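You operate a simulated robot arm through the tools that you are given. There is no shell and no other tool.

You are at the controls of a simulated robot arm. One attempt, no reset.

## Task
Take the short red carnation and put it on top of the flat red box. Put the large clay pot on the top of the side counter away on the low shelf under the back counter. Put the small round blue tin on the top of the long teal table away on the low shelf of the long teal table. Press the red button three times. Fetch the garland piece with both ends yellow and set it on top of the purple heart box. Press the black round button two times. Take the blue spool and put it on top of the gold check heart box. Take the yellow pad and leave it on top of the blue heart box. Do these in any order. Set down upright: large clay pot, small round blue tin, blue spool.

The check looks at the end state, three seconds after you hand in, the way a careful person would. Anything else that was tipped, shoved, dropped, spilled or broken makes it a failure.

## Robot
A 7-joint arm with a two-finger parallel gripper on a trunk, on a base that moves. Base frame: it is fixed to the floor where the robot stands at the start and does not move with it; the origin is under the middle of the robot, x ahead of it, y to its left, z up. Units: m, rad, N and s.
With the tool pointing down near the work surface it reaches from about 0.4 to 0.76 m from the robot's upright axis, wherever it stands. Its first joint turns from -2.496 to 2.496 rad. Places, roughly: black round button [-3.3, 3.7, 1]; blue heart box (16x14x5 cm) [3.5, 0.6, 1]; blue spool (7x7x8 cm) [-3.5, 3.7, 1.5]; flat red box (8x8x4 cm) [3.7, 0.5, 0.9]; garland piece with both ends yello (15x5x5 cm) [0.7, 4.6, 0.9]; gold check heart box (15x13x5 cm) [-0.7, 2.3, 1.3]; large clay pot (10x10x11 cm) [4.3, -0.3, 0.9]; low shelf of the long teal table [-0.1, 6.8, 0.3]; low shelf under the back counter [1.9, -1.2, 0.4]; purple heart box (17x15x5 cm) [-0.6, 2.3, 0.9]; red button [0.5, 6.6, 1.3]; short red carnation (7x7x20 cm) [3.4, 0.8, 1.1]; small round blue tin (7x7x8 cm) [0.4, 6.8, 0.9]; yellow pad (7x10x5 cm) [2.4, -1.1, 0.8]. Payload 3 kg.
Tool frame: the origin (TCP) lies between the finger pads and is the grasp point; the fingertips stand 0.03 m ahead of it; z points along the fingers, y is the line along which they close. The gripper opens to 0.11 m. The fingers are 0.02 m wide and 0.01 m thick; the gripper's body (0.048 by 0.112 m) begins 0.055 m behind the TCP.
Orientation is that of the tool frame in the base frame, as [roll, pitch, yaw] about the fixed x, y, z axes, in that order (R = Rz(yaw) Ry(pitch) Rx(roll)). With the fingers straight down and closing along the base's y, the tool's x points along the base's -x, its y along +y and its z along -z.

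## Interface
- The arm moves only by the tool move_arm. Its arguments are lists of equal length, an entry for each row: "linear": the shift along the tool's x, y, z in units of 200 mm (1.0 is 200 mm), a list of three; "rotation": the turn, a rotation vector about the tool's x, y, z in units of 120 degrees (1.0 is 120 degrees), a list of three; "gripper": the opening, from 0 (shut) to 1 (fully open). In form: {"linear": [[x, y, z], ...], "rotation": [[wx, wy, wz], ...], "gripper": [gripper, ...]}. A call has 1 to 20 rows; each row is the pose to reach, as a shift and turn from the pose commanded when the call began, along the tool's axes at that moment. A call with a number of a shift or a turn outside -1 to 1 is refused whole. Each row takes 0.2 s and may step no farther than 0.05 m and 0.15 rad from the row before; otherwise, or with a gripper value out of range, the whole call is refused. A pose out of reach is approached as far as the arm can. The call stops where the force on the tool passes 40 N (or 10 N more than at its start, if that is more) or the arm is blocked; 0.2 s more then pass. Each finger travels about 0.108 m/s and halts on what it meets, pressing with about 36 N; the grip force reading is that of the motor and also rises with nothing between the fingers. The clock runs only during rows and for 0.2 s after the last one: add rows that repeat a pose to give the fingers time. It gives the time, the measured TCP pose, the force on the tool (base axes), the opening and the grip force at its end, in the units of the frame above (readings bear some noise), with the torque about the TCP (base axes, N m) and any sound that the robot's microphone picked up, and new pictures: "views" is both (left out), scene, wrist or none.
- Cameras (640 x 400 px; columns grow to the right, rows downward): "scene" is now at [0.1619, -0.0098, 1.7091]; the picture's right is [-0.11, -0.99, 0.00], its down [-0.69, 0.08, -0.72] and it looks along [0.72, -0.08, -0.69] (base axes); focal length 248 px, centre (320, 200). "wrist" rides on the gripper at [0.072, 0.017, -0.103] in the tool frame; the picture's right is [-0.23, 0.97, 0.00], its down [-0.76, -0.18, -0.62] and it looks along [-0.61, -0.14, 0.78] (tool axes); focal length 222 px, centre (320, 200). There is no depth. A picture from a camera that has moved, and an enlarged one, comes with that camera's place and axes in the base frame and with its lens.
- move_column(by): slides the trunk up (or, below 0, down) by that many m; the arm and the scene camera ride with it, the base frame stays. It gives what a move gives, with no picture.
- steer(legs): drives the robot by 1 to 6 legs, each [ahead, left, turn to the left] in m, m and rad, along the robot's own axes; the way and the turn of a leg run together, so that a leg with both is an arc; at most 1.5 m and 3.142 rad a leg. The arm and the cameras ride along, it lands a little off, and it stops where it bumps. It gives what a move gives, and a new picture of the scene camera.
- aim_head(pan, tilt): turns the head with the scene camera to pan (to the left, within 1.501 rad either way) and tilt (down, from -0.506 to 1.204), counted from straight ahead of the robot. It gives what a move gives, and a new picture of the scene camera.
- inspect(camera, box): a new picture of the part [left, top, right, bottom] of that camera's present view, enlarged. The clock stands still meanwhile.
- sign_off(): hands the job in; it is judged then, once.

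Places have to be worked out from the pictures, the camera data and where the tool is seen. Open the gripper and draw the arm clear of the work before you hand the job in, unless the task says otherwise.

The tools are called after ">>>" as name(argument=value, ...) on one line, values as JSON. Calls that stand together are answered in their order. move_arm: Moves the arm, as the interface text tells. Its arguments: {"type":"object","properties":{"linear":{"type":"array","items":{"type":"array","items":{"type":"number"}}},"rotation":{"type":"array","items":{"type":"array","items":{"type":"number"}}},"gripper":{"type":"array","items":{"type":"number"}},"views":{"type":"string","enum":["both","scene","wrist","none"]}},"required":["linear","rotation","gripper"]} The other tools are called the same way: move_column (by) moves the trunk up or down; steer (legs) drives the base; aim_head (pan, tilt) turns the head that bears the scene camera; inspect (camera, box) takes an enlarged picture of a part of a camera's view; sign_off () hands the job in.

At the start:

```text
time_s: 0.0
position: [0.7555, 0.0864, 1.16]
tcp_rot: [-3.14, 0.0, 3.141]
ft_force: [-0.4, 0.7, 0.0]
torque: [0.01, 0.03, -0.05]
width: 0.1098
grip_force: 0.1
trunk travel left (down, up): [-0.825, 0.065]
robot x, y, heading: [-0.0023, -0.0025, 0.001]
head pan, tilt (commanded): [-0.11, 0.766]
```

scene: 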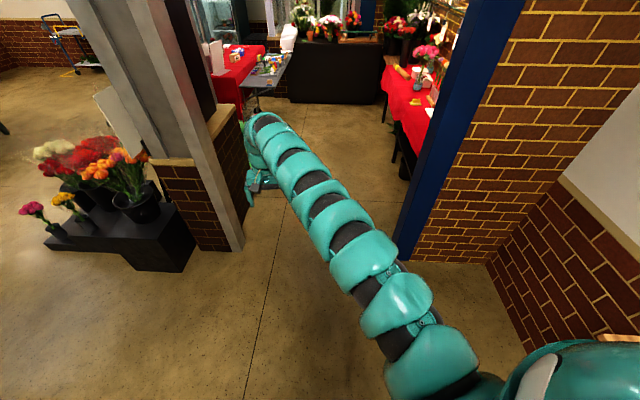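
wrist: 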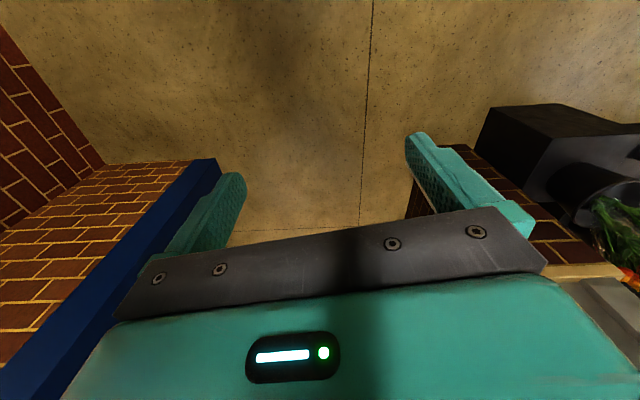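

The scene camera shows a doorway ahead with red-covered tables and counters beyond it. First I look around with the head to map the room.

>>> aim_head(pan=0.0, tilt=0.3)

>>> aim_head(pan=1.2, tilt=0.4)

>>> aim_head(pan=-1.2, tilt=0.4)

```text
time_s: 0.9
position: [0.7558, 0.0869, 1.1595]
tcp_rot: [-3.141, -0.001, -3.14]
ft_force: [0.0, -0.5, -0.2]
torque: [0.02, -0.01, -0.02]
width: 0.1098
grip_force: 0.1
trunk travel left (down, up): [-0.825, 0.065]
robot x, y, heading: [-0.0013, 0.0002, -0.003]
head pan, tilt (commanded): [0.0, 0.3]
camera scene: at [0.1735, -0.0009, 1.7506], right [0.0, -1.0, 0.0], down [-0.3, 0.0, -0.95], along [0.95, 0.0, -0.3], focal length 248 px, centre (320, 200)
```

scene: 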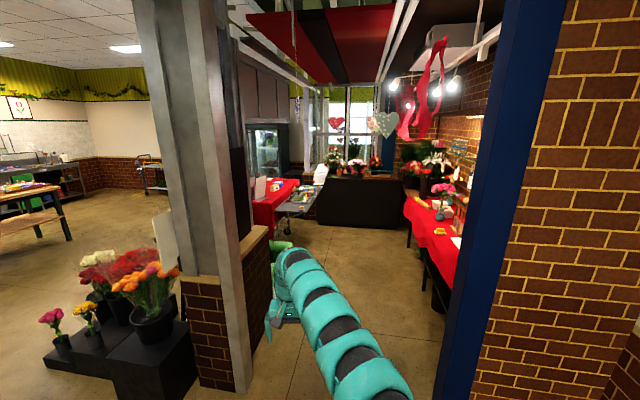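

```text
time_s: 2.3
position: [0.7563, 0.0872, 1.1606]
tcp_rot: [-3.141, -0.001, -3.141]
ft_force: [0.4, 0.4, -0.2]
torque: [-0.01, 0.0, 0.02]
width: 0.1099
grip_force: 0.1
trunk travel left (down, up): [-0.825, 0.065]
robot x, y, heading: [0.0008, -0.0004, 0.001]
head pan, tilt (commanded): [1.201, 0.4]
camera scene: at [0.1137, 0.0855, 1.7415], right [0.93, -0.36, 0.0], down [-0.14, -0.36, -0.92], along [0.33, 0.86, -0.39], focal length 248 px, centre (320, 200)
```

scene: 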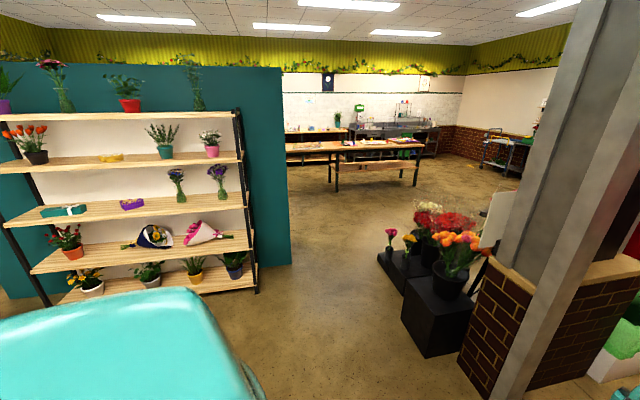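

```text
time_s: 4.5
position: [0.7554, 0.0864, 1.1601]
tcp_rot: [3.141, 0.0, 3.141]
ft_force: [0.2, -0.2, -0.1]
torque: [-0.02, 0.01, -0.01]
width: 0.1101
grip_force: 0.0
trunk travel left (down, up): [-0.825, 0.065]
robot x, y, heading: [0.0024, -0.0028, 0.0]
head pan, tilt (commanded): [-1.201, 0.4]
camera scene: at [0.1137, -0.0872, 1.7415], right [-0.93, -0.36, 0.0], down [-0.14, 0.36, -0.92], along [0.33, -0.86, -0.39], focal length 248 px, centre (320, 200)
```

scene: 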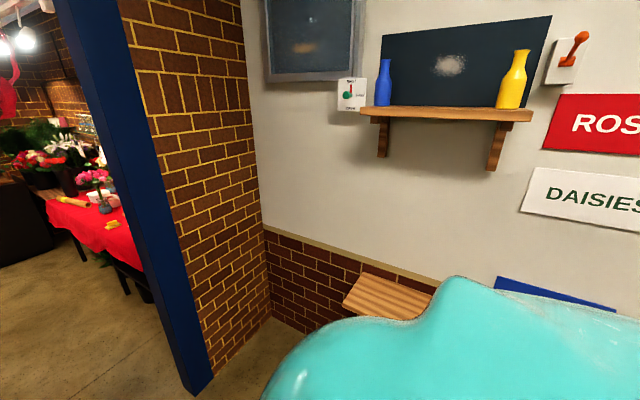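

The doorway lies ahead between a pillar (y≈0.5) and a blue post (y≈-0.76), the shelf with the heart boxes is to the left. I aim the head ahead again and zoom into the nook.

>>> aim_head(pan=0.0, tilt=0.35)

>>> inspect(camera="scene", box=[240, 110, 340, 230])

>>> inspect(camera="scene", box=[310, 100, 480, 300])

```text
time_s: 5.9
position: [0.7541, 0.0861, 1.1596]
tcp_rot: [-3.141, -0.001, 3.141]
ft_force: [0.8, -0.7, -0.5]
torque: [0.02, -0.02, 0.0]
width: 0.1102
grip_force: 0.0
trunk travel left (down, up): [-0.825, 0.065]
robot x, y, heading: [0.0029, 0.0027, -0.003]
head pan, tilt (commanded): [0.0, 0.351]
camera scene: at [0.1733, -0.0009, 1.746], right [0.0, -1.0, 0.0], down [-0.34, 0.0, -0.94], along [0.94, 0.0, -0.34], focal length 248 px, centre (320, 200)
```

scene: 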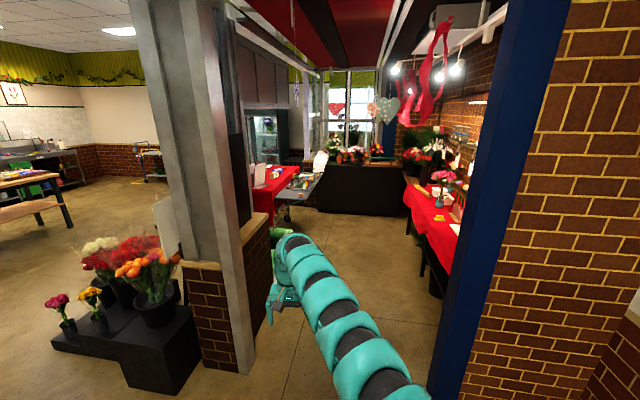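

```text
3.33 times, centred on (290, 170) of scene
camera zoom: at [0.1733, -0.0009, 1.746], right [0.0, -1.0, 0.0], down [-0.34, 0.0, -0.94], along [0.94, 0.0, -0.34], focal length 828 px, centre (420, 300)
```

zoom: 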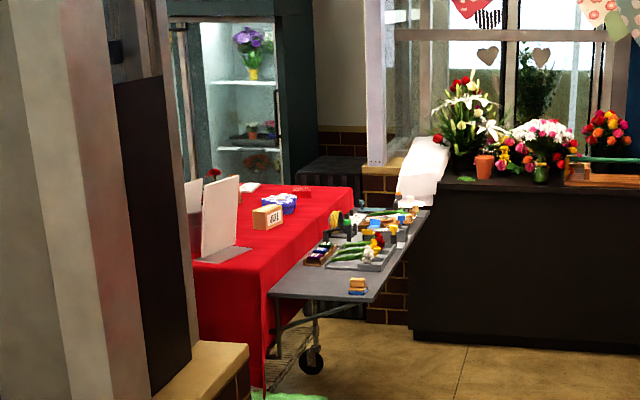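

```text
2.00 times, centred on (395, 200) of scene
camera zoom: at [0.1733, -0.0009, 1.746], right [0.0, -1.0, 0.0], down [-0.34, 0.0, -0.94], along [0.94, 0.0, -0.34], focal length 497 px, centre (170, 200)
```

zoom: 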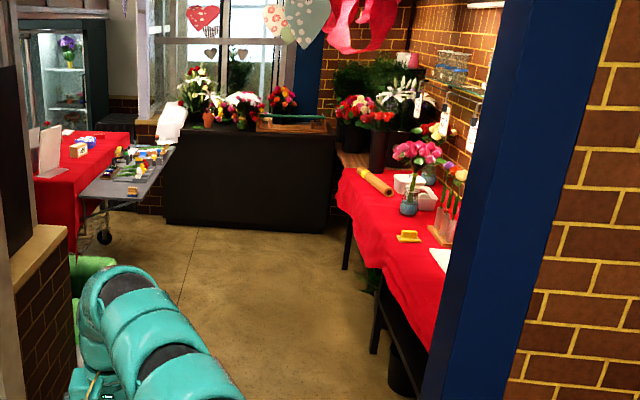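

The clay pot is visible on the dark side counter, the blue heart box and flat red box on the red table behind a gray cart. I look down to see the robot's own base footprint.

>>> aim_head(pan=0.0, tilt=1.2)

>>> aim_head(pan=1.5, tilt=1.2)

```text
time_s: 7.1
position: [0.7544, 0.0863, 1.1607]
tcp_rot: [-3.141, 0.0, 3.141]
ft_force: [0.1, -0.2, -0.7]
torque: [0.02, 0.04, -0.02]
width: 0.1101
grip_force: 0.2
trunk travel left (down, up): [-0.825, 0.065]
robot x, y, heading: [-0.001, -0.0018, -0.0]
head pan, tilt (commanded): [0.0, 1.201]
camera scene: at [0.1361, -0.0008, 1.6787], right [0.0, -1.0, 0.0], down [-0.93, 0.0, -0.36], along [0.36, 0.0, -0.93], focal length 248 px, centre (320, 200)
```

scene: 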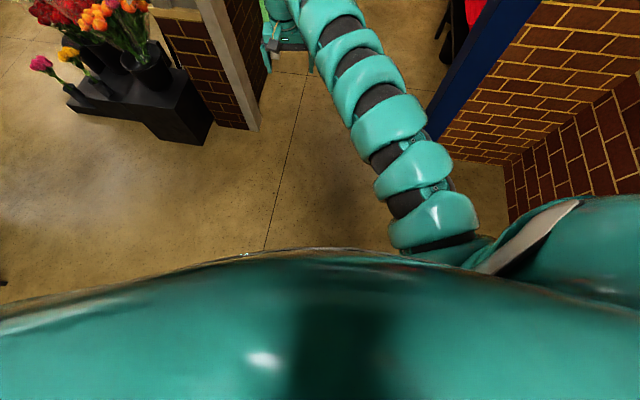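

```text
time_s: 8.7
position: [0.7551, 0.0873, 1.1604]
tcp_rot: [3.141, -0.001, -3.141]
ft_force: [-0.1, -0.3, 0.0]
torque: [0.0, 0.01, 0.03]
width: 0.1097
grip_force: 0.0
trunk travel left (down, up): [-0.825, 0.065]
robot x, y, heading: [0.0024, -0.002, 0.002]
head pan, tilt (commanded): [1.499, 1.201]
camera scene: at [0.0842, 0.0549, 1.6786], right [1.0, -0.07, 0.0], down [-0.07, -0.93, -0.36], along [0.03, 0.36, -0.93], focal length 248 px, centre (320, 200)
```

scene: 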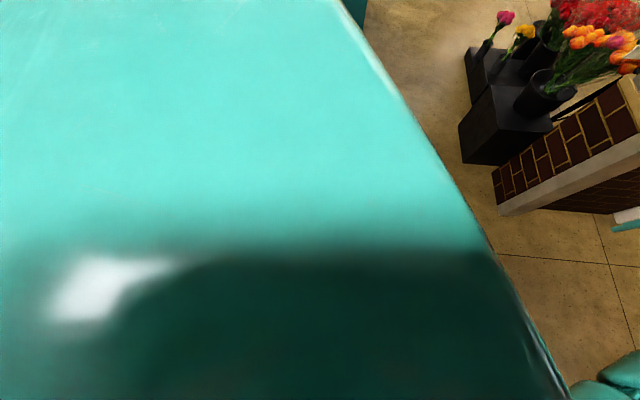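

The arm sticks out far ahead, so I pull the hand back toward the body before driving.

>>> move_arm(linear=[[0.25, 0, 0], [0.5, 0, 0], [0.75, 0, 0], [1.0, 0, 0]], rotation=[[0, 0, 0], [0, 0, 0], [0, 0, 0], [0, 0, 0]], gripper=[1, 1, 1, 1], views="scene")

>>> aim_head(pan=0.0, tilt=0.7)

```text
time_s: 9.7
position: [0.633, 0.1262, 1.1639]
tcp_rot: [-3.14, -0.004, 3.141]
ft_force: [-0.4, 0.1, -0.3]
torque: [0.05, -0.01, -0.01]
width: 0.1104
grip_force: 0.0
out of reach, approached as far as the arm can: row 3, 4
trunk travel left (down, up): [-0.825, 0.065]
robot x, y, heading: [-0.0027, 0.0012, 0.004]
head pan, tilt (commanded): [1.499, 1.201]
camera scene: at [0.0846, 0.0539, 1.6787], right [1.0, -0.07, 0.0], down [-0.07, -0.93, -0.36], along [0.03, 0.36, -0.93], focal length 248 px, centre (320, 200)
```

scene: 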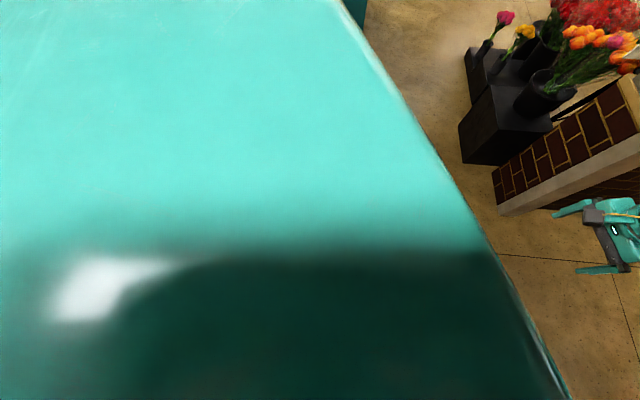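

```text
time_s: 11.3
position: [0.6317, 0.127, 1.1623]
tcp_rot: [-3.139, -0.002, -3.142]
ft_force: [0.9, 0.7, -0.9]
torque: [0.02, 0.03, 0.02]
width: 0.11
grip_force: 0.0
trunk travel left (down, up): [-0.825, 0.065]
robot x, y, heading: [0.0018, -0.0021, -0.001]
head pan, tilt (commanded): [0.0, 0.7]
camera scene: at [0.165, -0.0007, 1.7146], right [0.0, -1.0, 0.0], down [-0.64, 0.0, -0.76], along [0.76, 0.0, -0.64], focal length 248 px, centre (320, 200)
```

scene: 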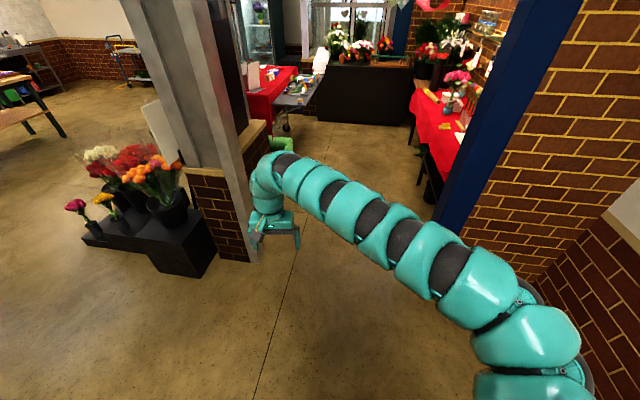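

The hand stopped at x≈0.63 (inward limit at this height). I lower it and then pull it inward, to get a compact travelling pose.

>>> move_arm(linear=[[0, 0, 0.25], [0, 0, 0.5], [0, 0, 0.75], [0, 0, 1.0]], rotation=[[0, 0, 0], [0, 0, 0], [0, 0, 0], [0, 0, 0]], gripper=[1, 1, 1, 1], views="scene")

```text
time_s: 12.3
position: [0.63, 0.1265, 0.9646]
tcp_rot: [3.142, -0.001, 3.141]
ft_force: [0.4, 0.4, -0.9]
torque: [0.05, -0.01, -0.01]
width: 0.11
grip_force: 0.1
trunk travel left (down, up): [-0.825, 0.065]
robot x, y, heading: [-0.0011, -0.0026, 0.004]
head pan, tilt (commanded): [0.0, 0.7]
camera scene: at [0.166, -0.0005, 1.7145], right [0.0, -1.0, 0.0], down [-0.64, 0.0, -0.76], along [0.76, 0.0, -0.64], focal length 248 px, centre (320, 200)
```

scene: 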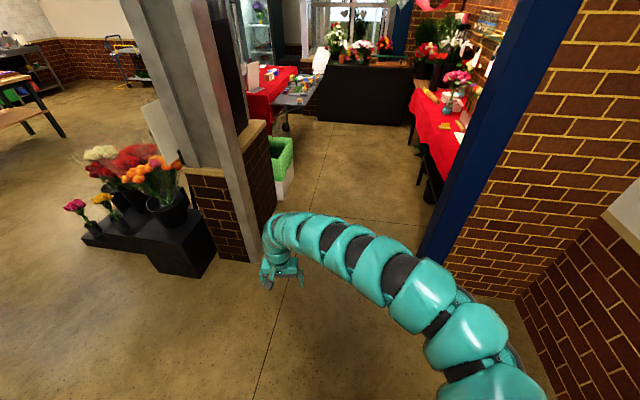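

Lowering worked. Now I pull the hand inward toward x≈0.45.

>>> move_arm(linear=[[0.2, 0.2, 0], [0.4, 0.4, 0], [0.6, 0.6, 0], [0.8, 0.8, 0], [0.9, 0.9, 0]], rotation=[[0, 0, 0], [0, 0, 0], [0, 0, 0], [0, 0, 0], [0, 0, 0]], gripper=[1, 1, 1, 1, 1], views="scene")

```text
refused: row 1 steps farther than a row can; nothing moved
```

The diagonal step was too long; I use only the x shift instead.

>>> move_arm(linear=[[0.24, 0, 0], [0.48, 0, 0], [0.72, 0, 0], [0.9, 0, 0]], rotation=[[0, 0, 0], [0, 0, 0], [0, 0, 0], [0, 0, 0]], gripper=[1, 1, 1, 1], views="scene")

```text
time_s: 13.3
position: [0.4917, 0.1723, 0.9213]
tcp_rot: [-3.138, 0.001, -3.141]
ft_force: [-1.2, -0.3, -0.1]
torque: [-0.02, -0.03, -0.02]
width: 0.1102
grip_force: 0.1
out of reach, approached as far as the arm can: row 2, 3, 4
trunk travel left (down, up): [-0.825, 0.065]
robot x, y, heading: [0.0047, -0.0018, -0.002]
head pan, tilt (commanded): [0.0, 0.7]
camera scene: at [0.1649, 0.0, 1.7146], right [0.0, -1.0, 0.0], down [-0.64, 0.0, -0.76], along [0.76, 0.0, -0.64], focal length 248 px, centre (320, 200)
```

scene: 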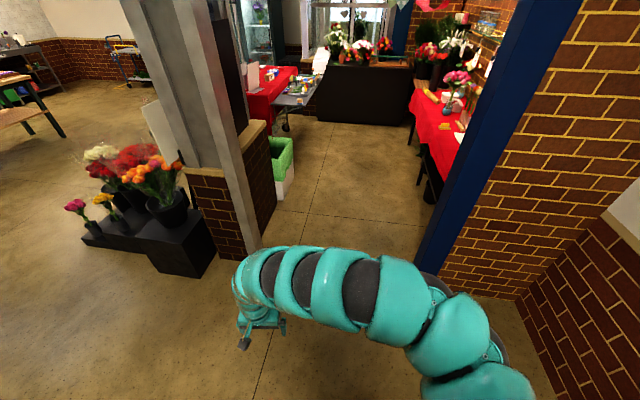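

The arm is now compact. I drive ahead through the doorway, slightly to the right, and look.

>>> steer(legs=[[0.9, -0.14, 0]])

```text
time_s: 18.1
position: [1.3939, 0.0161, 0.9208]
tcp_rot: [-3.138, -0.004, 3.127]
ft_force: [0.0, -0.2, 0.0]
torque: [-0.02, 0.01, -0.02]
width: 0.1101
grip_force: 0.1
trunk travel left (down, up): [-0.825, 0.065]
robot x, y, heading: [0.8986, -0.1462, -0.018]
head pan, tilt (commanded): [0.0, 0.7]
camera scene: at [1.0656, -0.1504, 1.7146], right [-0.01, -1.0, 0.0], down [-0.64, 0.01, -0.76], along [0.76, -0.01, -0.64], focal length 248 px, centre (320, 200)
```

scene: 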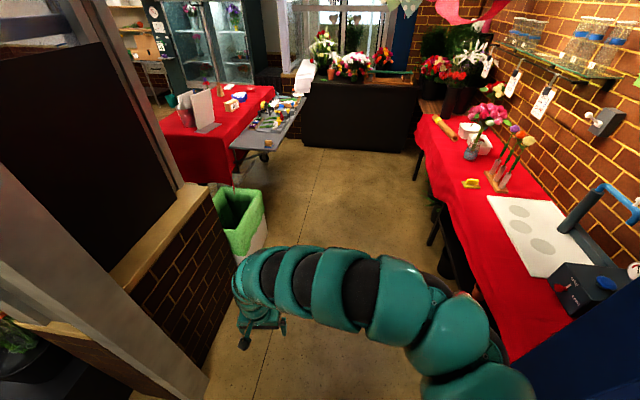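

The nook is clear ahead; the yellow pad sits at about (2.31,-1.12) near the right table's edge. I drive deeper in, then shift right so the pad is within reach.

>>> steer(legs=[[0.9, 0.0, 0.018], [0.4, -0.22, 0]])

>>> aim_head(pan=-1.2, tilt=0.8)

>>> aim_head(pan=0.7, tilt=0.7)

```text
time_s: 25.2
position: [2.7012, -0.2125, 0.9209]
tcp_rot: [-3.14, -0.003, 3.136]
ft_force: [0.3, 0.2, 0.6]
torque: [-0.01, 0.0, 0.0]
width: 0.1101
grip_force: 0.1
trunk travel left (down, up): [-0.825, 0.065]
robot x, y, heading: [2.2069, -0.3787, -0.008]
head pan, tilt (commanded): [0.0, 0.7]
camera scene: at [2.3746, -0.3824, 1.7145], right [-0.01, -1.0, 0.0], down [-0.64, 0.0, -0.76], along [0.76, 0.0, -0.64], focal length 248 px, centre (320, 200)
```

scene: 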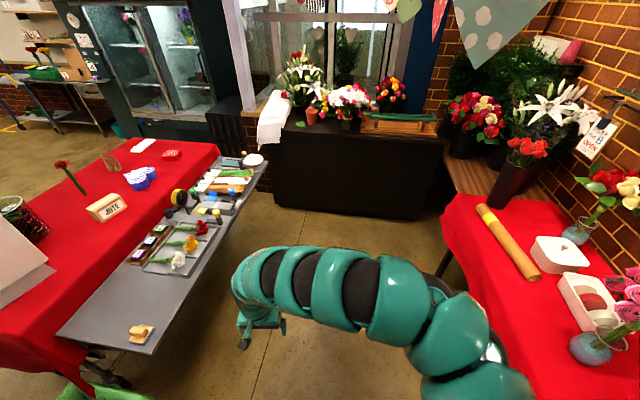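

```text
time_s: 26.6
position: [2.7011, -0.2123, 0.9203]
tcp_rot: [-3.139, -0.002, 3.136]
ft_force: [0.1, -0.1, 0.0]
torque: [-0.04, -0.01, -0.01]
width: 0.11
grip_force: 0.1
trunk travel left (down, up): [-0.825, 0.065]
robot x, y, heading: [2.2097, -0.3817, -0.006]
head pan, tilt (commanded): [-1.201, 0.799]
camera scene: at [2.3177, -0.4569, 1.7064], right [-0.93, -0.36, 0.0], down [-0.26, 0.67, -0.7], along [0.25, -0.65, -0.72], focal length 248 px, centre (320, 200)
```

scene: 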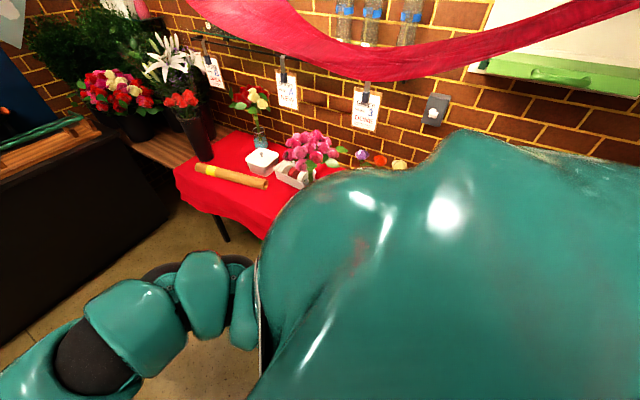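

```text
time_s: 28.5
position: [2.702, -0.2118, 0.9203]
tcp_rot: [-3.14, -0.004, 3.138]
ft_force: [-0.2, -0.4, 0.4]
torque: [-0.01, 0.05, 0.0]
width: 0.11
grip_force: 0.1
trunk travel left (down, up): [-0.825, 0.065]
robot x, y, heading: [2.2085, -0.3786, -0.004]
head pan, tilt (commanded): [0.7, 0.7]
camera scene: at [2.3542, -0.3272, 1.7146], right [0.64, -0.77, 0.0], down [-0.5, -0.41, -0.76], along [0.59, 0.49, -0.64], focal length 248 px, centre (320, 200)
```

scene: 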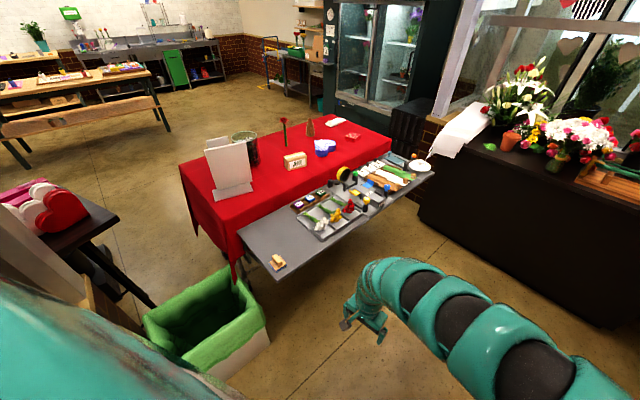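

The jute/heart-box table on the left is also reachable from the open side. The right view is blocked by my shoulder, so I turn to face the right table.

>>> steer(legs=[[0, 0, -1.57]])

>>> aim_head(pan=0.0, tilt=0.8)

```text
time_s: 32.7
position: [2.3772, -0.8732, 0.9212]
tcp_rot: [-3.14, -0.003, 1.567]
ft_force: [-0.3, -0.4, 0.4]
torque: [0.0, 0.01, 0.0]
width: 0.1101
grip_force: 0.2
trunk travel left (down, up): [-0.825, 0.065]
robot x, y, heading: [2.2097, -0.3808, -1.578]
head pan, tilt (commanded): [0.7, 0.7]
camera scene: at [2.2624, -0.5264, 1.7146], right [-0.77, -0.64, 0.0], down [-0.41, 0.5, -0.76], along [0.49, -0.59, -0.64], focal length 248 px, centre (320, 200)
```

scene: 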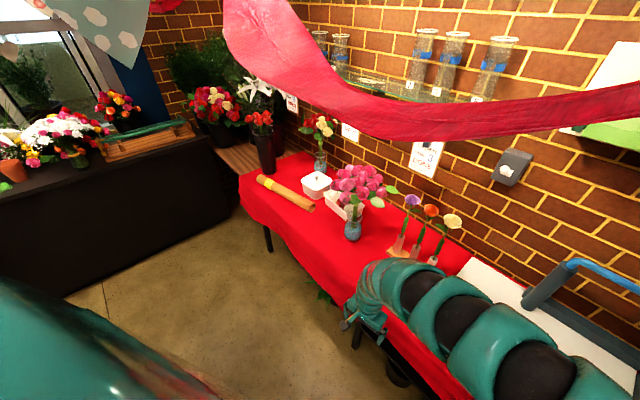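

```text
time_s: 33.8
position: [2.3772, -0.8723, 0.9212]
tcp_rot: [-3.14, -0.002, 1.565]
ft_force: [-0.8, -0.5, 0.2]
torque: [-0.03, -0.04, -0.03]
width: 0.11
grip_force: 0.1
trunk travel left (down, up): [-0.825, 0.065]
robot x, y, heading: [2.2096, -0.379, -1.577]
head pan, tilt (commanded): [0.0, 0.799]
camera scene: at [2.2078, -0.5418, 1.7064], right [-1.0, 0.01, 0.0], down [0.0, 0.72, -0.7], along [0.0, -0.7, -0.72], focal length 248 px, centre (320, 200)
```

scene: 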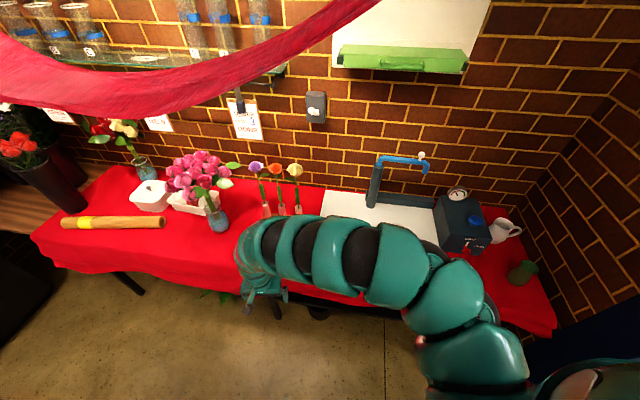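

The pad is hidden behind the gripper in this view, so I check with the wrist camera.

>>> inspect(camera="wrist", box=[0, 0, 640, 400])

```text
1.00 times, centred on (320, 200) of wrist (not enlarged: the box is as wide or as high as the picture)
camera zoom: at [2.3944, -0.7998, 1.0245], right [0.97, -0.23, 0.0], down [-0.18, -0.76, 0.62], along [-0.15, -0.6, -0.78], focal length 222 px, centre (320, 200)
```

zoom: 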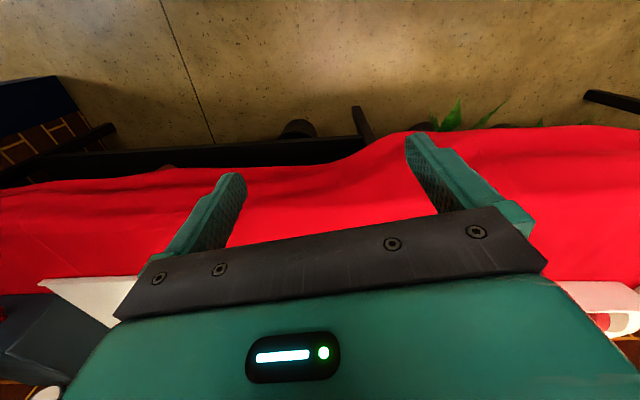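

The pad lies under the gripper body in this view. I raise the hand a bit and move it over the pad's estimated place (2.31,-1.10) so it appears between the fingers.

>>> move_arm(linear=[[0, 0, -0.2], [0, 0, -0.4], [-0.2, -0.07, -0.4], [-0.4, -0.14, -0.4], [-0.6, -0.21, -0.4], [-0.8, -0.28, -0.4], [-1.0, -0.34, -0.4]], rotation=[[0, 0, 0], [0, 0, 0], [0, 0, 0], [0, 0, 0], [0, 0, 0], [0, 0, 0], [0, 0, 0]], gripper=[1, 1, 1, 1, 1, 1, 1], views="both")

```text
time_s: 35.4
position: [2.3091, -1.075, 0.9959]
tcp_rot: [-3.138, -0.004, 1.566]
ft_force: [-0.5, 0.3, -0.5]
torque: [0.05, -0.01, 0.02]
width: 0.1097
grip_force: 0.0
out of reach, approached as far as the arm can: row 1, 2, 3, 4
trunk travel left (down, up): [-0.825, 0.065]
robot x, y, heading: [2.2095, -0.3812, -1.577]
head pan, tilt (commanded): [0.0, 0.799]
camera scene: at [2.2072, -0.5432, 1.7062], right [-1.0, 0.01, 0.0], down [0.0, 0.72, -0.7], along [0.0, -0.7, -0.72], focal length 248 px, centre (320, 200)
camera wrist: at [2.3261, -1.0015, 1.0992], right [0.97, -0.23, 0.0], down [-0.18, -0.76, 0.62], along [-0.15, -0.6, -0.78], focal length 222 px, centre (320, 200)
```

scene: 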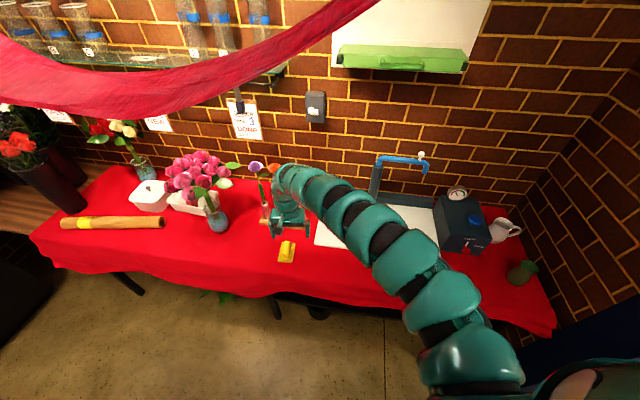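
wrist: 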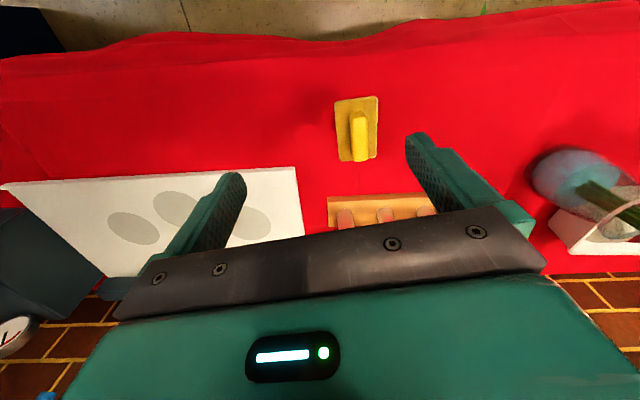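

The pad shows up at roughly (2.346,-1.118). I zoom in to see its shape and orientation.

>>> inspect(camera="wrist", box=[280, 70, 440, 200])

>>> inspect(camera="scene", box=[240, 200, 340, 290])

```text
3.08 times, centred on (360, 135) of wrist
camera zoom: at [2.3261, -1.0015, 1.0992], right [0.97, -0.23, 0.0], down [-0.18, -0.76, 0.62], along [-0.15, -0.6, -0.78], focal length 684 px, centre (197, 400)
```

zoom: 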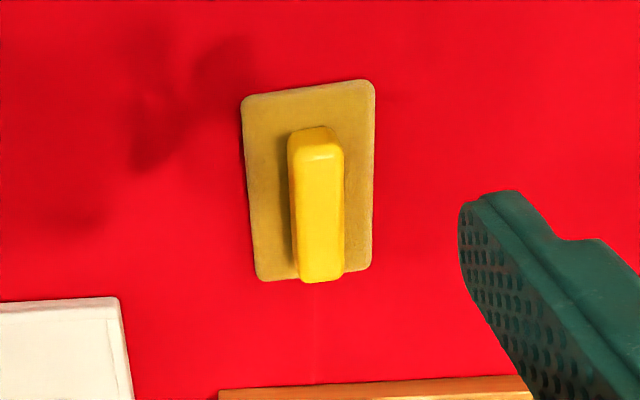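

```text
4.44 times, centred on (290, 245) of scene
camera zoom: at [2.2072, -0.5432, 1.7062], right [-1.0, 0.01, 0.0], down [0.0, 0.72, -0.7], along [0.0, -0.7, -0.72], focal length 1104 px, centre (453, 0)
```

zoom: 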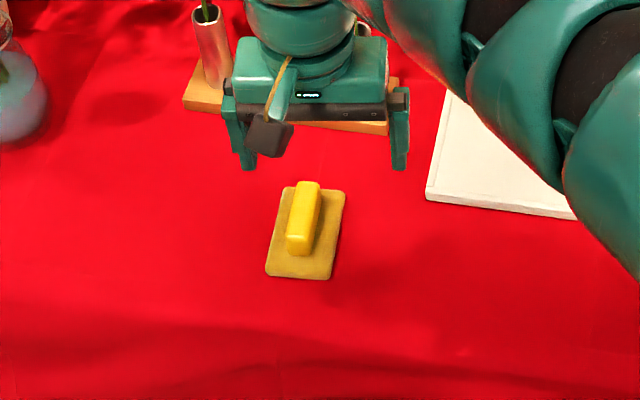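

The handle on the pad runs nearly along y, centre about (2.346,-1.124), top z≈0.825. It's at the edge of my reach, so I move the base 8 cm closer first.

>>> steer(legs=[[0.08, 0.04, 0.007]])

>>> inspect(camera="wrist", box=[200, 50, 520, 250])

```text
time_s: 36.5
position: [2.3554, -1.1517, 0.9954]
tcp_rot: [-3.138, -0.004, 1.575]
ft_force: [0.3, 0.7, -0.1]
torque: [0.02, -0.03, 0.0]
width: 0.1101
grip_force: 0.0
trunk travel left (down, up): [-0.825, 0.065]
robot x, y, heading: [2.251, -0.4584, -1.566]
head pan, tilt (commanded): [0.0, 0.799]
camera scene: at [2.2488, -0.6216, 1.7062], right [-1.0, 0.0, 0.0], down [0.0, 0.72, -0.7], along [0.0, -0.7, -0.72], focal length 248 px, centre (320, 200)
```

scene: 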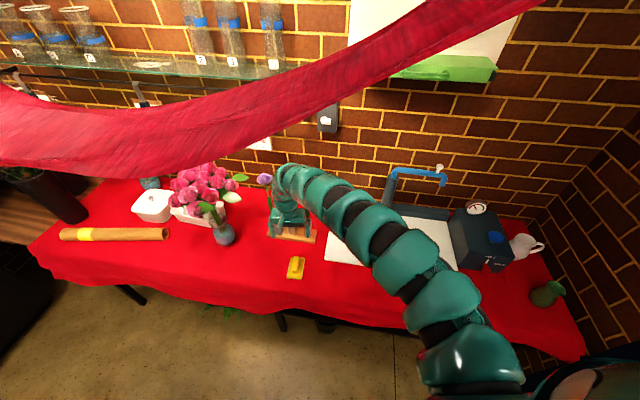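

```text
2.00 times, centred on (360, 150) of wrist
camera zoom: at [2.3716, -1.0786, 1.0994], right [0.97, -0.22, 0.0], down [-0.17, -0.76, 0.62], along [-0.14, -0.6, -0.78], focal length 444 px, centre (240, 300)
```

zoom: 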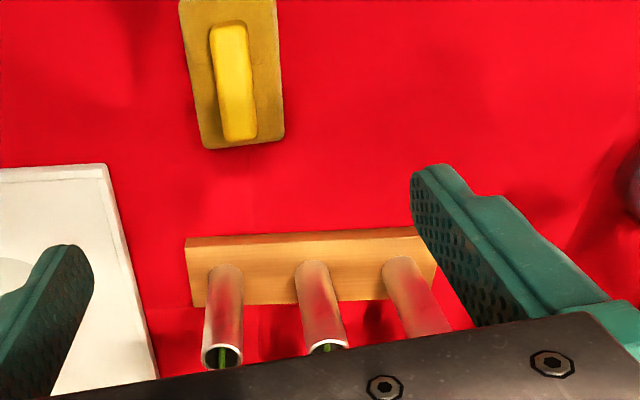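

Handle now reads about (2.350,-1.130). I align the fingers with it (small yaw turn), lower to z≈0.86 and look again.

>>> move_arm(linear=[[0.11, -0.027, 0.15], [0.11, -0.027, 0.35], [0.11, -0.027, 0.55], [0.11, -0.027, 0.67]], rotation=[[0, 0, 0.057], [0, 0, 0.057], [0, 0, 0.057], [0, 0, 0.057]], gripper=[0.7, 0.6, 0.6, 0.6], views="both")

```text
time_s: 37.5
position: [2.3498, -1.1318, 0.8623]
tcp_rot: [-3.14, -0.002, 1.455]
ft_force: [1.0, 0.5, 0.9]
torque: [-0.03, 0.0, -0.02]
width: 0.066
grip_force: 0.1
trunk travel left (down, up): [-0.825, 0.065]
robot x, y, heading: [2.2473, -0.4638, -1.568]
head pan, tilt (commanded): [0.0, 0.799]
camera scene: at [2.248, -0.6205, 1.7064], right [-1.0, 0.0, 0.0], down [0.0, 0.72, -0.7], along [0.0, -0.7, -0.72], focal length 248 px, centre (320, 200)
camera wrist: at [2.3748, -1.0605, 0.9656], right [0.94, -0.34, 0.0], down [-0.26, -0.74, 0.62], along [-0.21, -0.58, -0.78], focal length 222 px, centre (320, 200)
```

scene: 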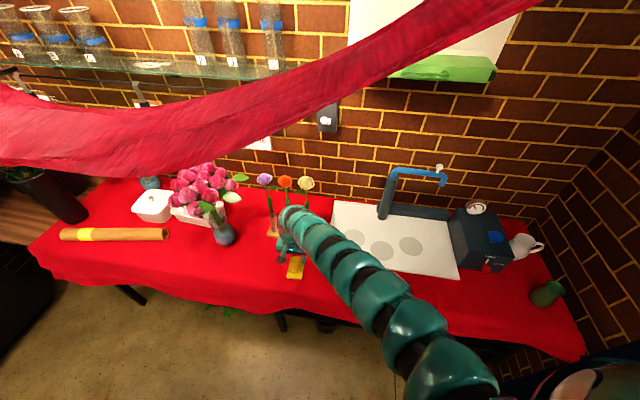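
wrist: 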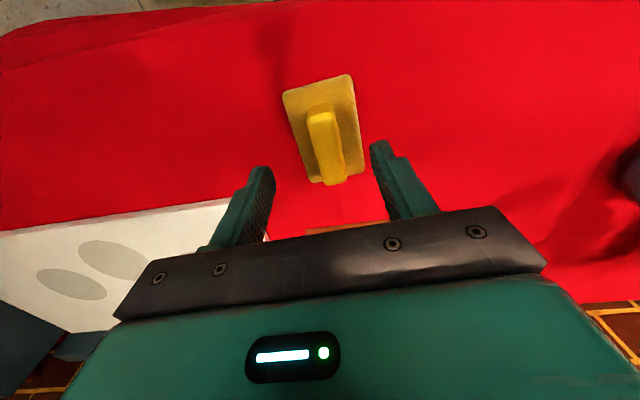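

The handle sits nearly centred between the fingers, about 5 mm toward +tool y. I shift slightly, lower to TCP z≈0.828 and close on the handle.

>>> move_arm(linear=[[0.02, 0.02, 0.08], [0.02, 0.02, 0.17], [0.02, 0.02, 0.17], [0.02, 0.02, 0.17], [0.02, 0.02, 0.17]], rotation=[[0, 0, 0], [0, 0, 0], [0, 0, 0], [0, 0, 0], [0, 0, 0]], gripper=[0.6, 0.6, 0.1, 0, 0], views="wrist")

```text
time_s: 38.6
position: [2.351, -1.1179, 0.8317]
tcp_rot: [-3.137, -0.003, 1.454]
ft_force: [-0.2, 0.2, 0.6]
torque: [-0.01, 0.0, 0.0]
width: 0.0001
grip_force: 36.0
out of reach, approached as far as the arm can: row 2, 3, 4, 5
trunk travel left (down, up): [-0.825, 0.065]
robot x, y, heading: [2.2481, -0.459, -1.567]
head pan, tilt (commanded): [0.0, 0.799]
camera wrist: at [2.3763, -1.0474, 0.9355], right [0.94, -0.34, 0.0], down [-0.26, -0.74, 0.62], along [-0.21, -0.58, -0.78], focal length 222 px, centre (320, 200)
```

wrist: 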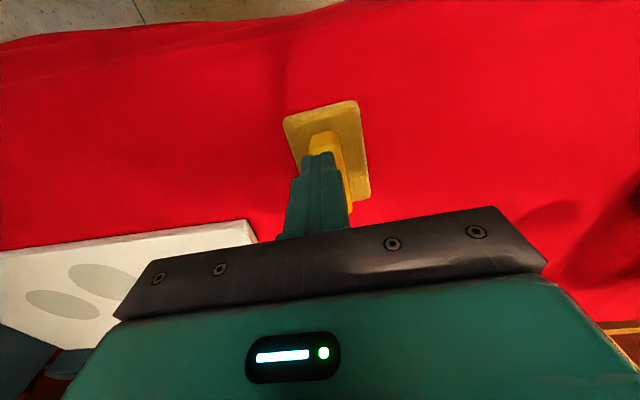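

The fingers closed above the handle (width 0) and the arm hit its lower reach, so the pad sits lower than thought. I reopen, raise the hand, then lower the trunk to get more downward reach.

>>> move_arm(linear=[[0, 0, 0], [0, 0, 0], [0, 0, -0.2], [0, 0, -0.4], [0, 0, -0.6], [0, 0, -0.8]], rotation=[[0, 0, 0], [0, 0, 0], [0, 0, 0], [0, 0, 0], [0, 0, 0], [0, 0, 0]], gripper=[0.6, 0.6, 0.6, 0.6, 0.6, 0.6], views="none")

>>> move_column(by=-0.13)

>>> inspect(camera="wrist", box=[200, 50, 440, 200])

>>> inspect(camera="scene", box=[240, 200, 340, 290])

```text
time_s: 40.0
position: [2.3518, -1.1201, 0.9924]
tcp_rot: [-3.14, -0.001, 1.452]
ft_force: [0.7, 0.6, -0.5]
torque: [0.0, 0.01, 0.01]
width: 0.0661
grip_force: 0.1
trunk travel left (down, up): [-0.825, 0.065]
robot x, y, heading: [2.2495, -0.4551, -1.566]
head pan, tilt (commanded): [0.0, 0.799]
```

```text
time_s: 41.6
position: [2.3523, -1.12, 0.8629]
tcp_rot: [-3.138, -0.004, 1.454]
ft_force: [0.0, -0.3, 0.1]
torque: [0.01, -0.05, 0.03]
width: 0.0662
grip_force: 0.0
trunk travel left (down, up): [-0.695, 0.195]
robot x, y, heading: [2.2471, -0.46, -1.566]
head pan, tilt (commanded): [0.0, 0.799]
```

```text
2.67 times, centred on (320, 125) of wrist
camera zoom: at [2.3766, -1.0488, 0.9659], right [0.94, -0.34, 0.0], down [-0.26, -0.74, 0.62], along [-0.21, -0.58, -0.78], focal length 592 px, centre (320, 400)
```

zoom: 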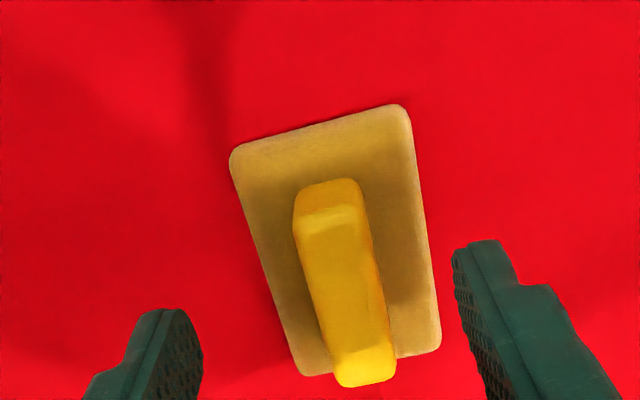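

```text
4.44 times, centred on (290, 245) of scene
camera zoom: at [2.248, -0.62, 1.5764], right [-1.0, 0.0, 0.0], down [0.0, 0.72, -0.7], along [0.0, -0.7, -0.72], focal length 1104 px, centre (453, 0)
```

zoom: 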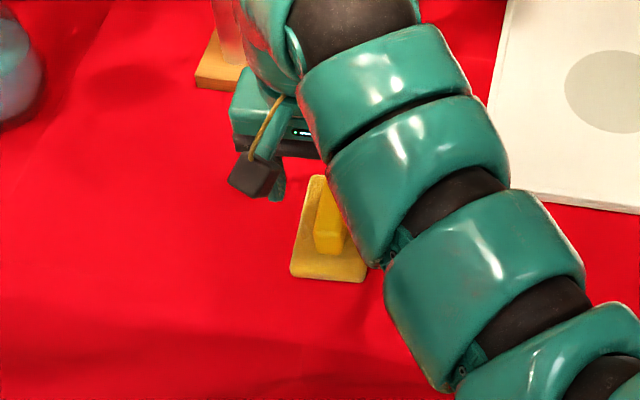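

Triangulating again gives the plate top at z≈0.745 and handle centre (2.353,-1.136), top ≈0.785. I go down to z≈0.783 and close on the handle.

>>> move_arm(linear=[[-0.08, 0, 0.18], [-0.08, 0, 0.36], [-0.08, 0, 0.395], [-0.08, 0, 0.395], [-0.08, 0, 0.395], [-0.08, 0, 0.395]], rotation=[[0, 0, 0.01], [0, 0, 0.01], [0, 0, 0.01], [0, 0, 0.01], [0, 0, 0.01], [0, 0, 0.01]], gripper=[0.6, 0.6, 0.6, 0.2, 0, 0], views="wrist")

```text
time_s: 43.0
position: [2.3519, -1.1357, 0.7859]
tcp_rot: [-3.141, 0.002, 1.435]
ft_force: [9.0, -5.5, 27.0]
torque: [-0.29, -0.22, 0.09]
width: 0.0233
grip_force: 36.3
trunk travel left (down, up): [-0.695, 0.195]
robot x, y, heading: [2.2495, -0.4596, -1.569]
head pan, tilt (commanded): [0.0, 0.799]
camera wrist: at [2.3783, -1.0649, 0.889], right [0.93, -0.36, 0.0], down [-0.28, -0.73, 0.62], along [-0.22, -0.58, -0.78], focal length 222 px, centre (320, 200)
```

wrist: 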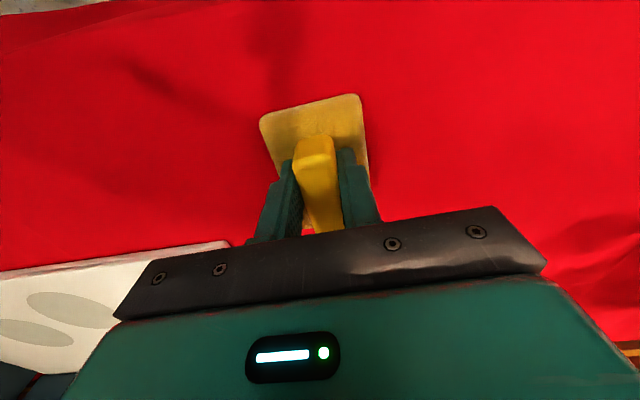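

The handle is held (width 23 mm). But I'll need a free gripper for the clay pot in this nook first, and a tilted grasp for the far heart box later, so I release the pad where it lies and back off upward.

>>> move_arm(linear=[[0, 0, -0.01], [0, 0, -0.01], [0, 0, -0.01], [0, 0, -0.2], [0, 0, -0.4], [0, 0, -0.6], [0, 0, -0.8], [0, 0, -1.0]], rotation=[[0, 0, 0], [0, 0, 0], [0, 0, 0], [0, 0, 0], [0, 0, 0], [0, 0, 0], [0, 0, 0], [0, 0, 0]], gripper=[0.3, 0.6, 0.6, 0.6, 0.6, 0.6, 0.6, 0.6], views="both")

```text
time_s: 44.8
position: [2.3477, -1.1337, 0.9834]
tcp_rot: [-3.137, -0.003, 1.436]
ft_force: [-0.1, -0.1, 0.8]
torque: [-0.01, 0.0, -0.02]
width: 0.066
grip_force: 0.0
trunk travel left (down, up): [-0.695, 0.195]
robot x, y, heading: [2.2505, -0.459, -1.572]
head pan, tilt (commanded): [0.0, 0.799]
camera scene: at [2.2477, -0.6198, 1.5764], right [-1.0, 0.0, 0.0], down [0.0, 0.72, -0.7], along [0.0, -0.7, -0.72], focal length 248 px, centre (320, 200)
camera wrist: at [2.3743, -1.0622, 1.0864], right [0.93, -0.36, 0.0], down [-0.28, -0.73, 0.62], along [-0.23, -0.58, -0.78], focal length 222 px, centre (320, 200)
```

scene: 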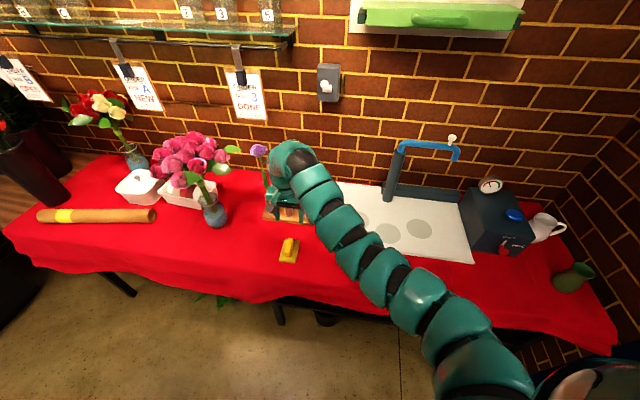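
wrist: 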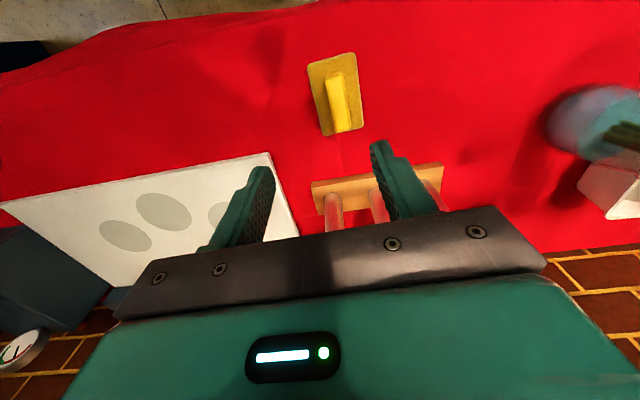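

The pad stayed in place. I pull the arm back to a compact pose, then turn toward the side counter to fetch the clay pot.

>>> move_arm(linear=[[0.2, 0, 0.1], [0.4, 0, 0.2], [0.6, 0, 0.3], [0.8, 0, 0.4], [1.0, 0, 0.5]], rotation=[[0, 0, 0], [0, 0, 0], [0, 0, 0], [0, 0, 0], [0, 0, 0]], gripper=[0.6, 0.6, 0.6, 0.6, 0.6], views="none")

>>> steer(legs=[[0, 0, 1.57]])

>>> aim_head(pan=0.0, tilt=0.5)

>>> aim_head(pan=0.6, tilt=0.5)

```text
time_s: 46.0
position: [2.3736, -0.9341, 0.8799]
tcp_rot: [-3.141, 0.004, 1.434]
ft_force: [0.4, 0.0, 0.1]
torque: [0.01, 0.02, -0.01]
width: 0.066
grip_force: 0.0
out of reach, approached as far as the arm can: row 2, 3, 4
trunk travel left (down, up): [-0.695, 0.195]
robot x, y, heading: [2.25, -0.4591, -1.575]
head pan, tilt (commanded): [0.0, 0.799]
```

```text
time_s: 50.4
position: [2.7186, -0.3111, 0.8808]
tcp_rot: [-3.14, 0.005, 3.046]
ft_force: [-0.9, 0.4, -0.8]
torque: [-0.02, -0.02, -0.01]
width: 0.0662
grip_force: 0.0
trunk travel left (down, up): [-0.695, 0.195]
robot x, y, heading: [2.2481, -0.4564, 0.048]
head pan, tilt (commanded): [0.0, 0.799]
camera scene: at [2.4082, -0.4521, 1.5764], right [0.04, -1.0, 0.0], down [-0.72, -0.03, -0.7], along [0.7, 0.03, -0.72], focal length 248 px, centre (320, 200)
```

scene: 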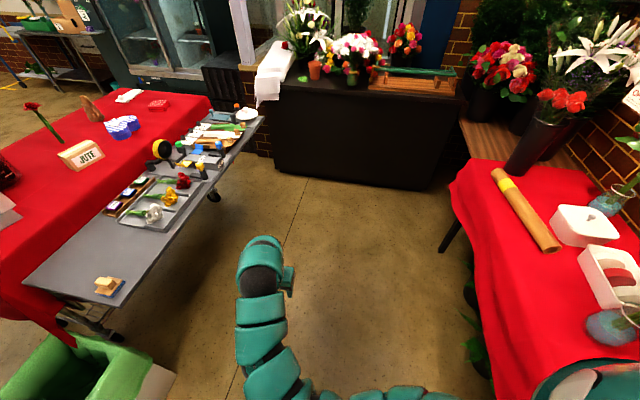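

```text
time_s: 51.1
position: [2.7179, -0.3124, 0.8806]
tcp_rot: [-3.139, 0.002, 3.046]
ft_force: [0.2, -0.8, -0.4]
torque: [0.0, 0.0, 0.02]
width: 0.0661
grip_force: 0.1
trunk travel left (down, up): [-0.695, 0.195]
robot x, y, heading: [2.247, -0.4557, 0.045]
head pan, tilt (commanded): [0.0, 0.499]
camera scene: at [2.4185, -0.4517, 1.6023], right [0.04, -1.0, 0.0], down [-0.48, -0.02, -0.88], along [0.88, 0.04, -0.48], focal length 248 px, centre (320, 200)
```

scene: 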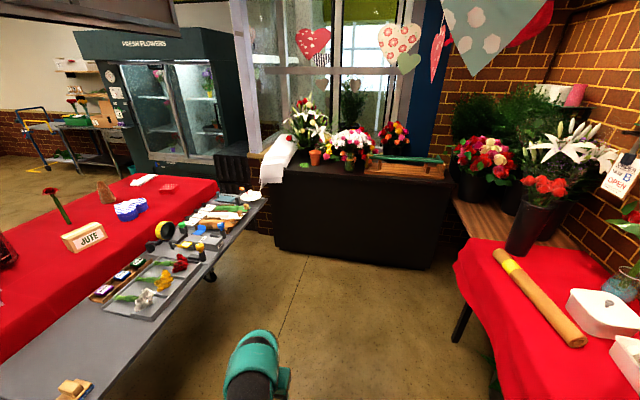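

```text
time_s: 52.1
position: [2.7184, -0.3125, 0.8798]
tcp_rot: [3.142, 0.004, 3.044]
ft_force: [0.3, 0.7, 0.0]
torque: [-0.03, -0.01, 0.0]
width: 0.0659
grip_force: 0.0
trunk travel left (down, up): [-0.695, 0.195]
robot x, y, heading: [2.2445, -0.458, 0.045]
head pan, tilt (commanded): [0.6, 0.499]
camera scene: at [2.4004, -0.4011, 1.6023], right [0.6, -0.8, 0.0], down [-0.38, -0.29, -0.88], along [0.7, 0.53, -0.48], focal length 248 px, centre (320, 200)
```

scene: 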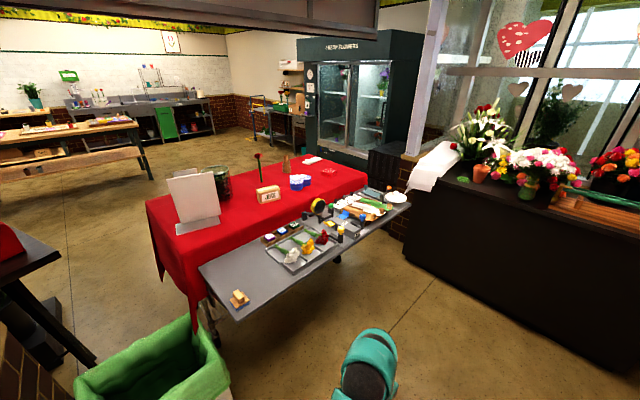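

The clay pot stands on the dark side counter between bouquets. I zoom in on it.

>>> inspect(camera="scene", box=[420, 90, 620, 220])

>>> inspect(camera="scene", box=[140, 120, 420, 310])

```text
3.08 times, centred on (520, 155) of scene
camera zoom: at [2.4004, -0.4011, 1.6023], right [0.6, -0.8, 0.0], down [-0.38, -0.29, -0.88], along [0.7, 0.53, -0.48], focal length 764 px, centre (-295, 338)
```

zoom: 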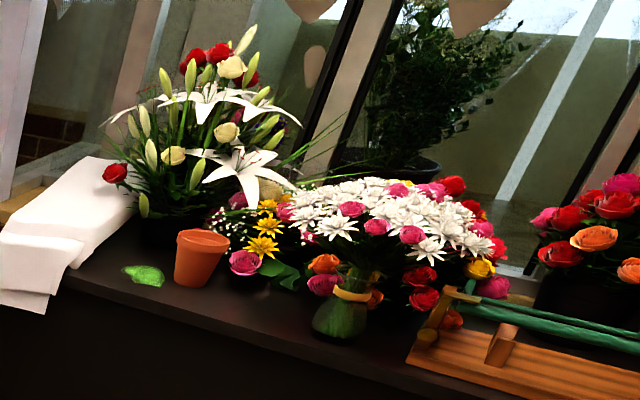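

```text
2.11 times, centred on (280, 215) of scene
camera zoom: at [2.4004, -0.4011, 1.6023], right [0.6, -0.8, 0.0], down [-0.38, -0.29, -0.88], along [0.7, 0.53, -0.48], focal length 523 px, centre (404, 168)
```

zoom: 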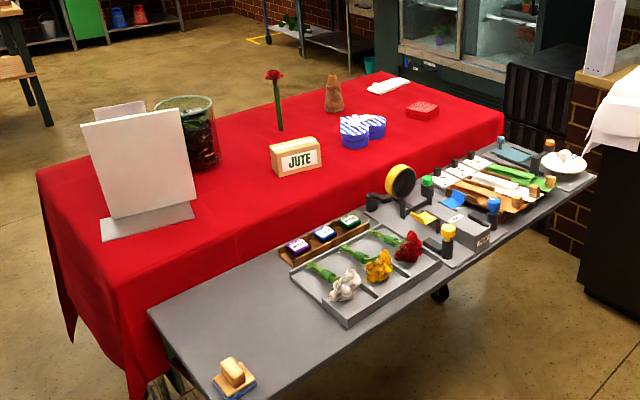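

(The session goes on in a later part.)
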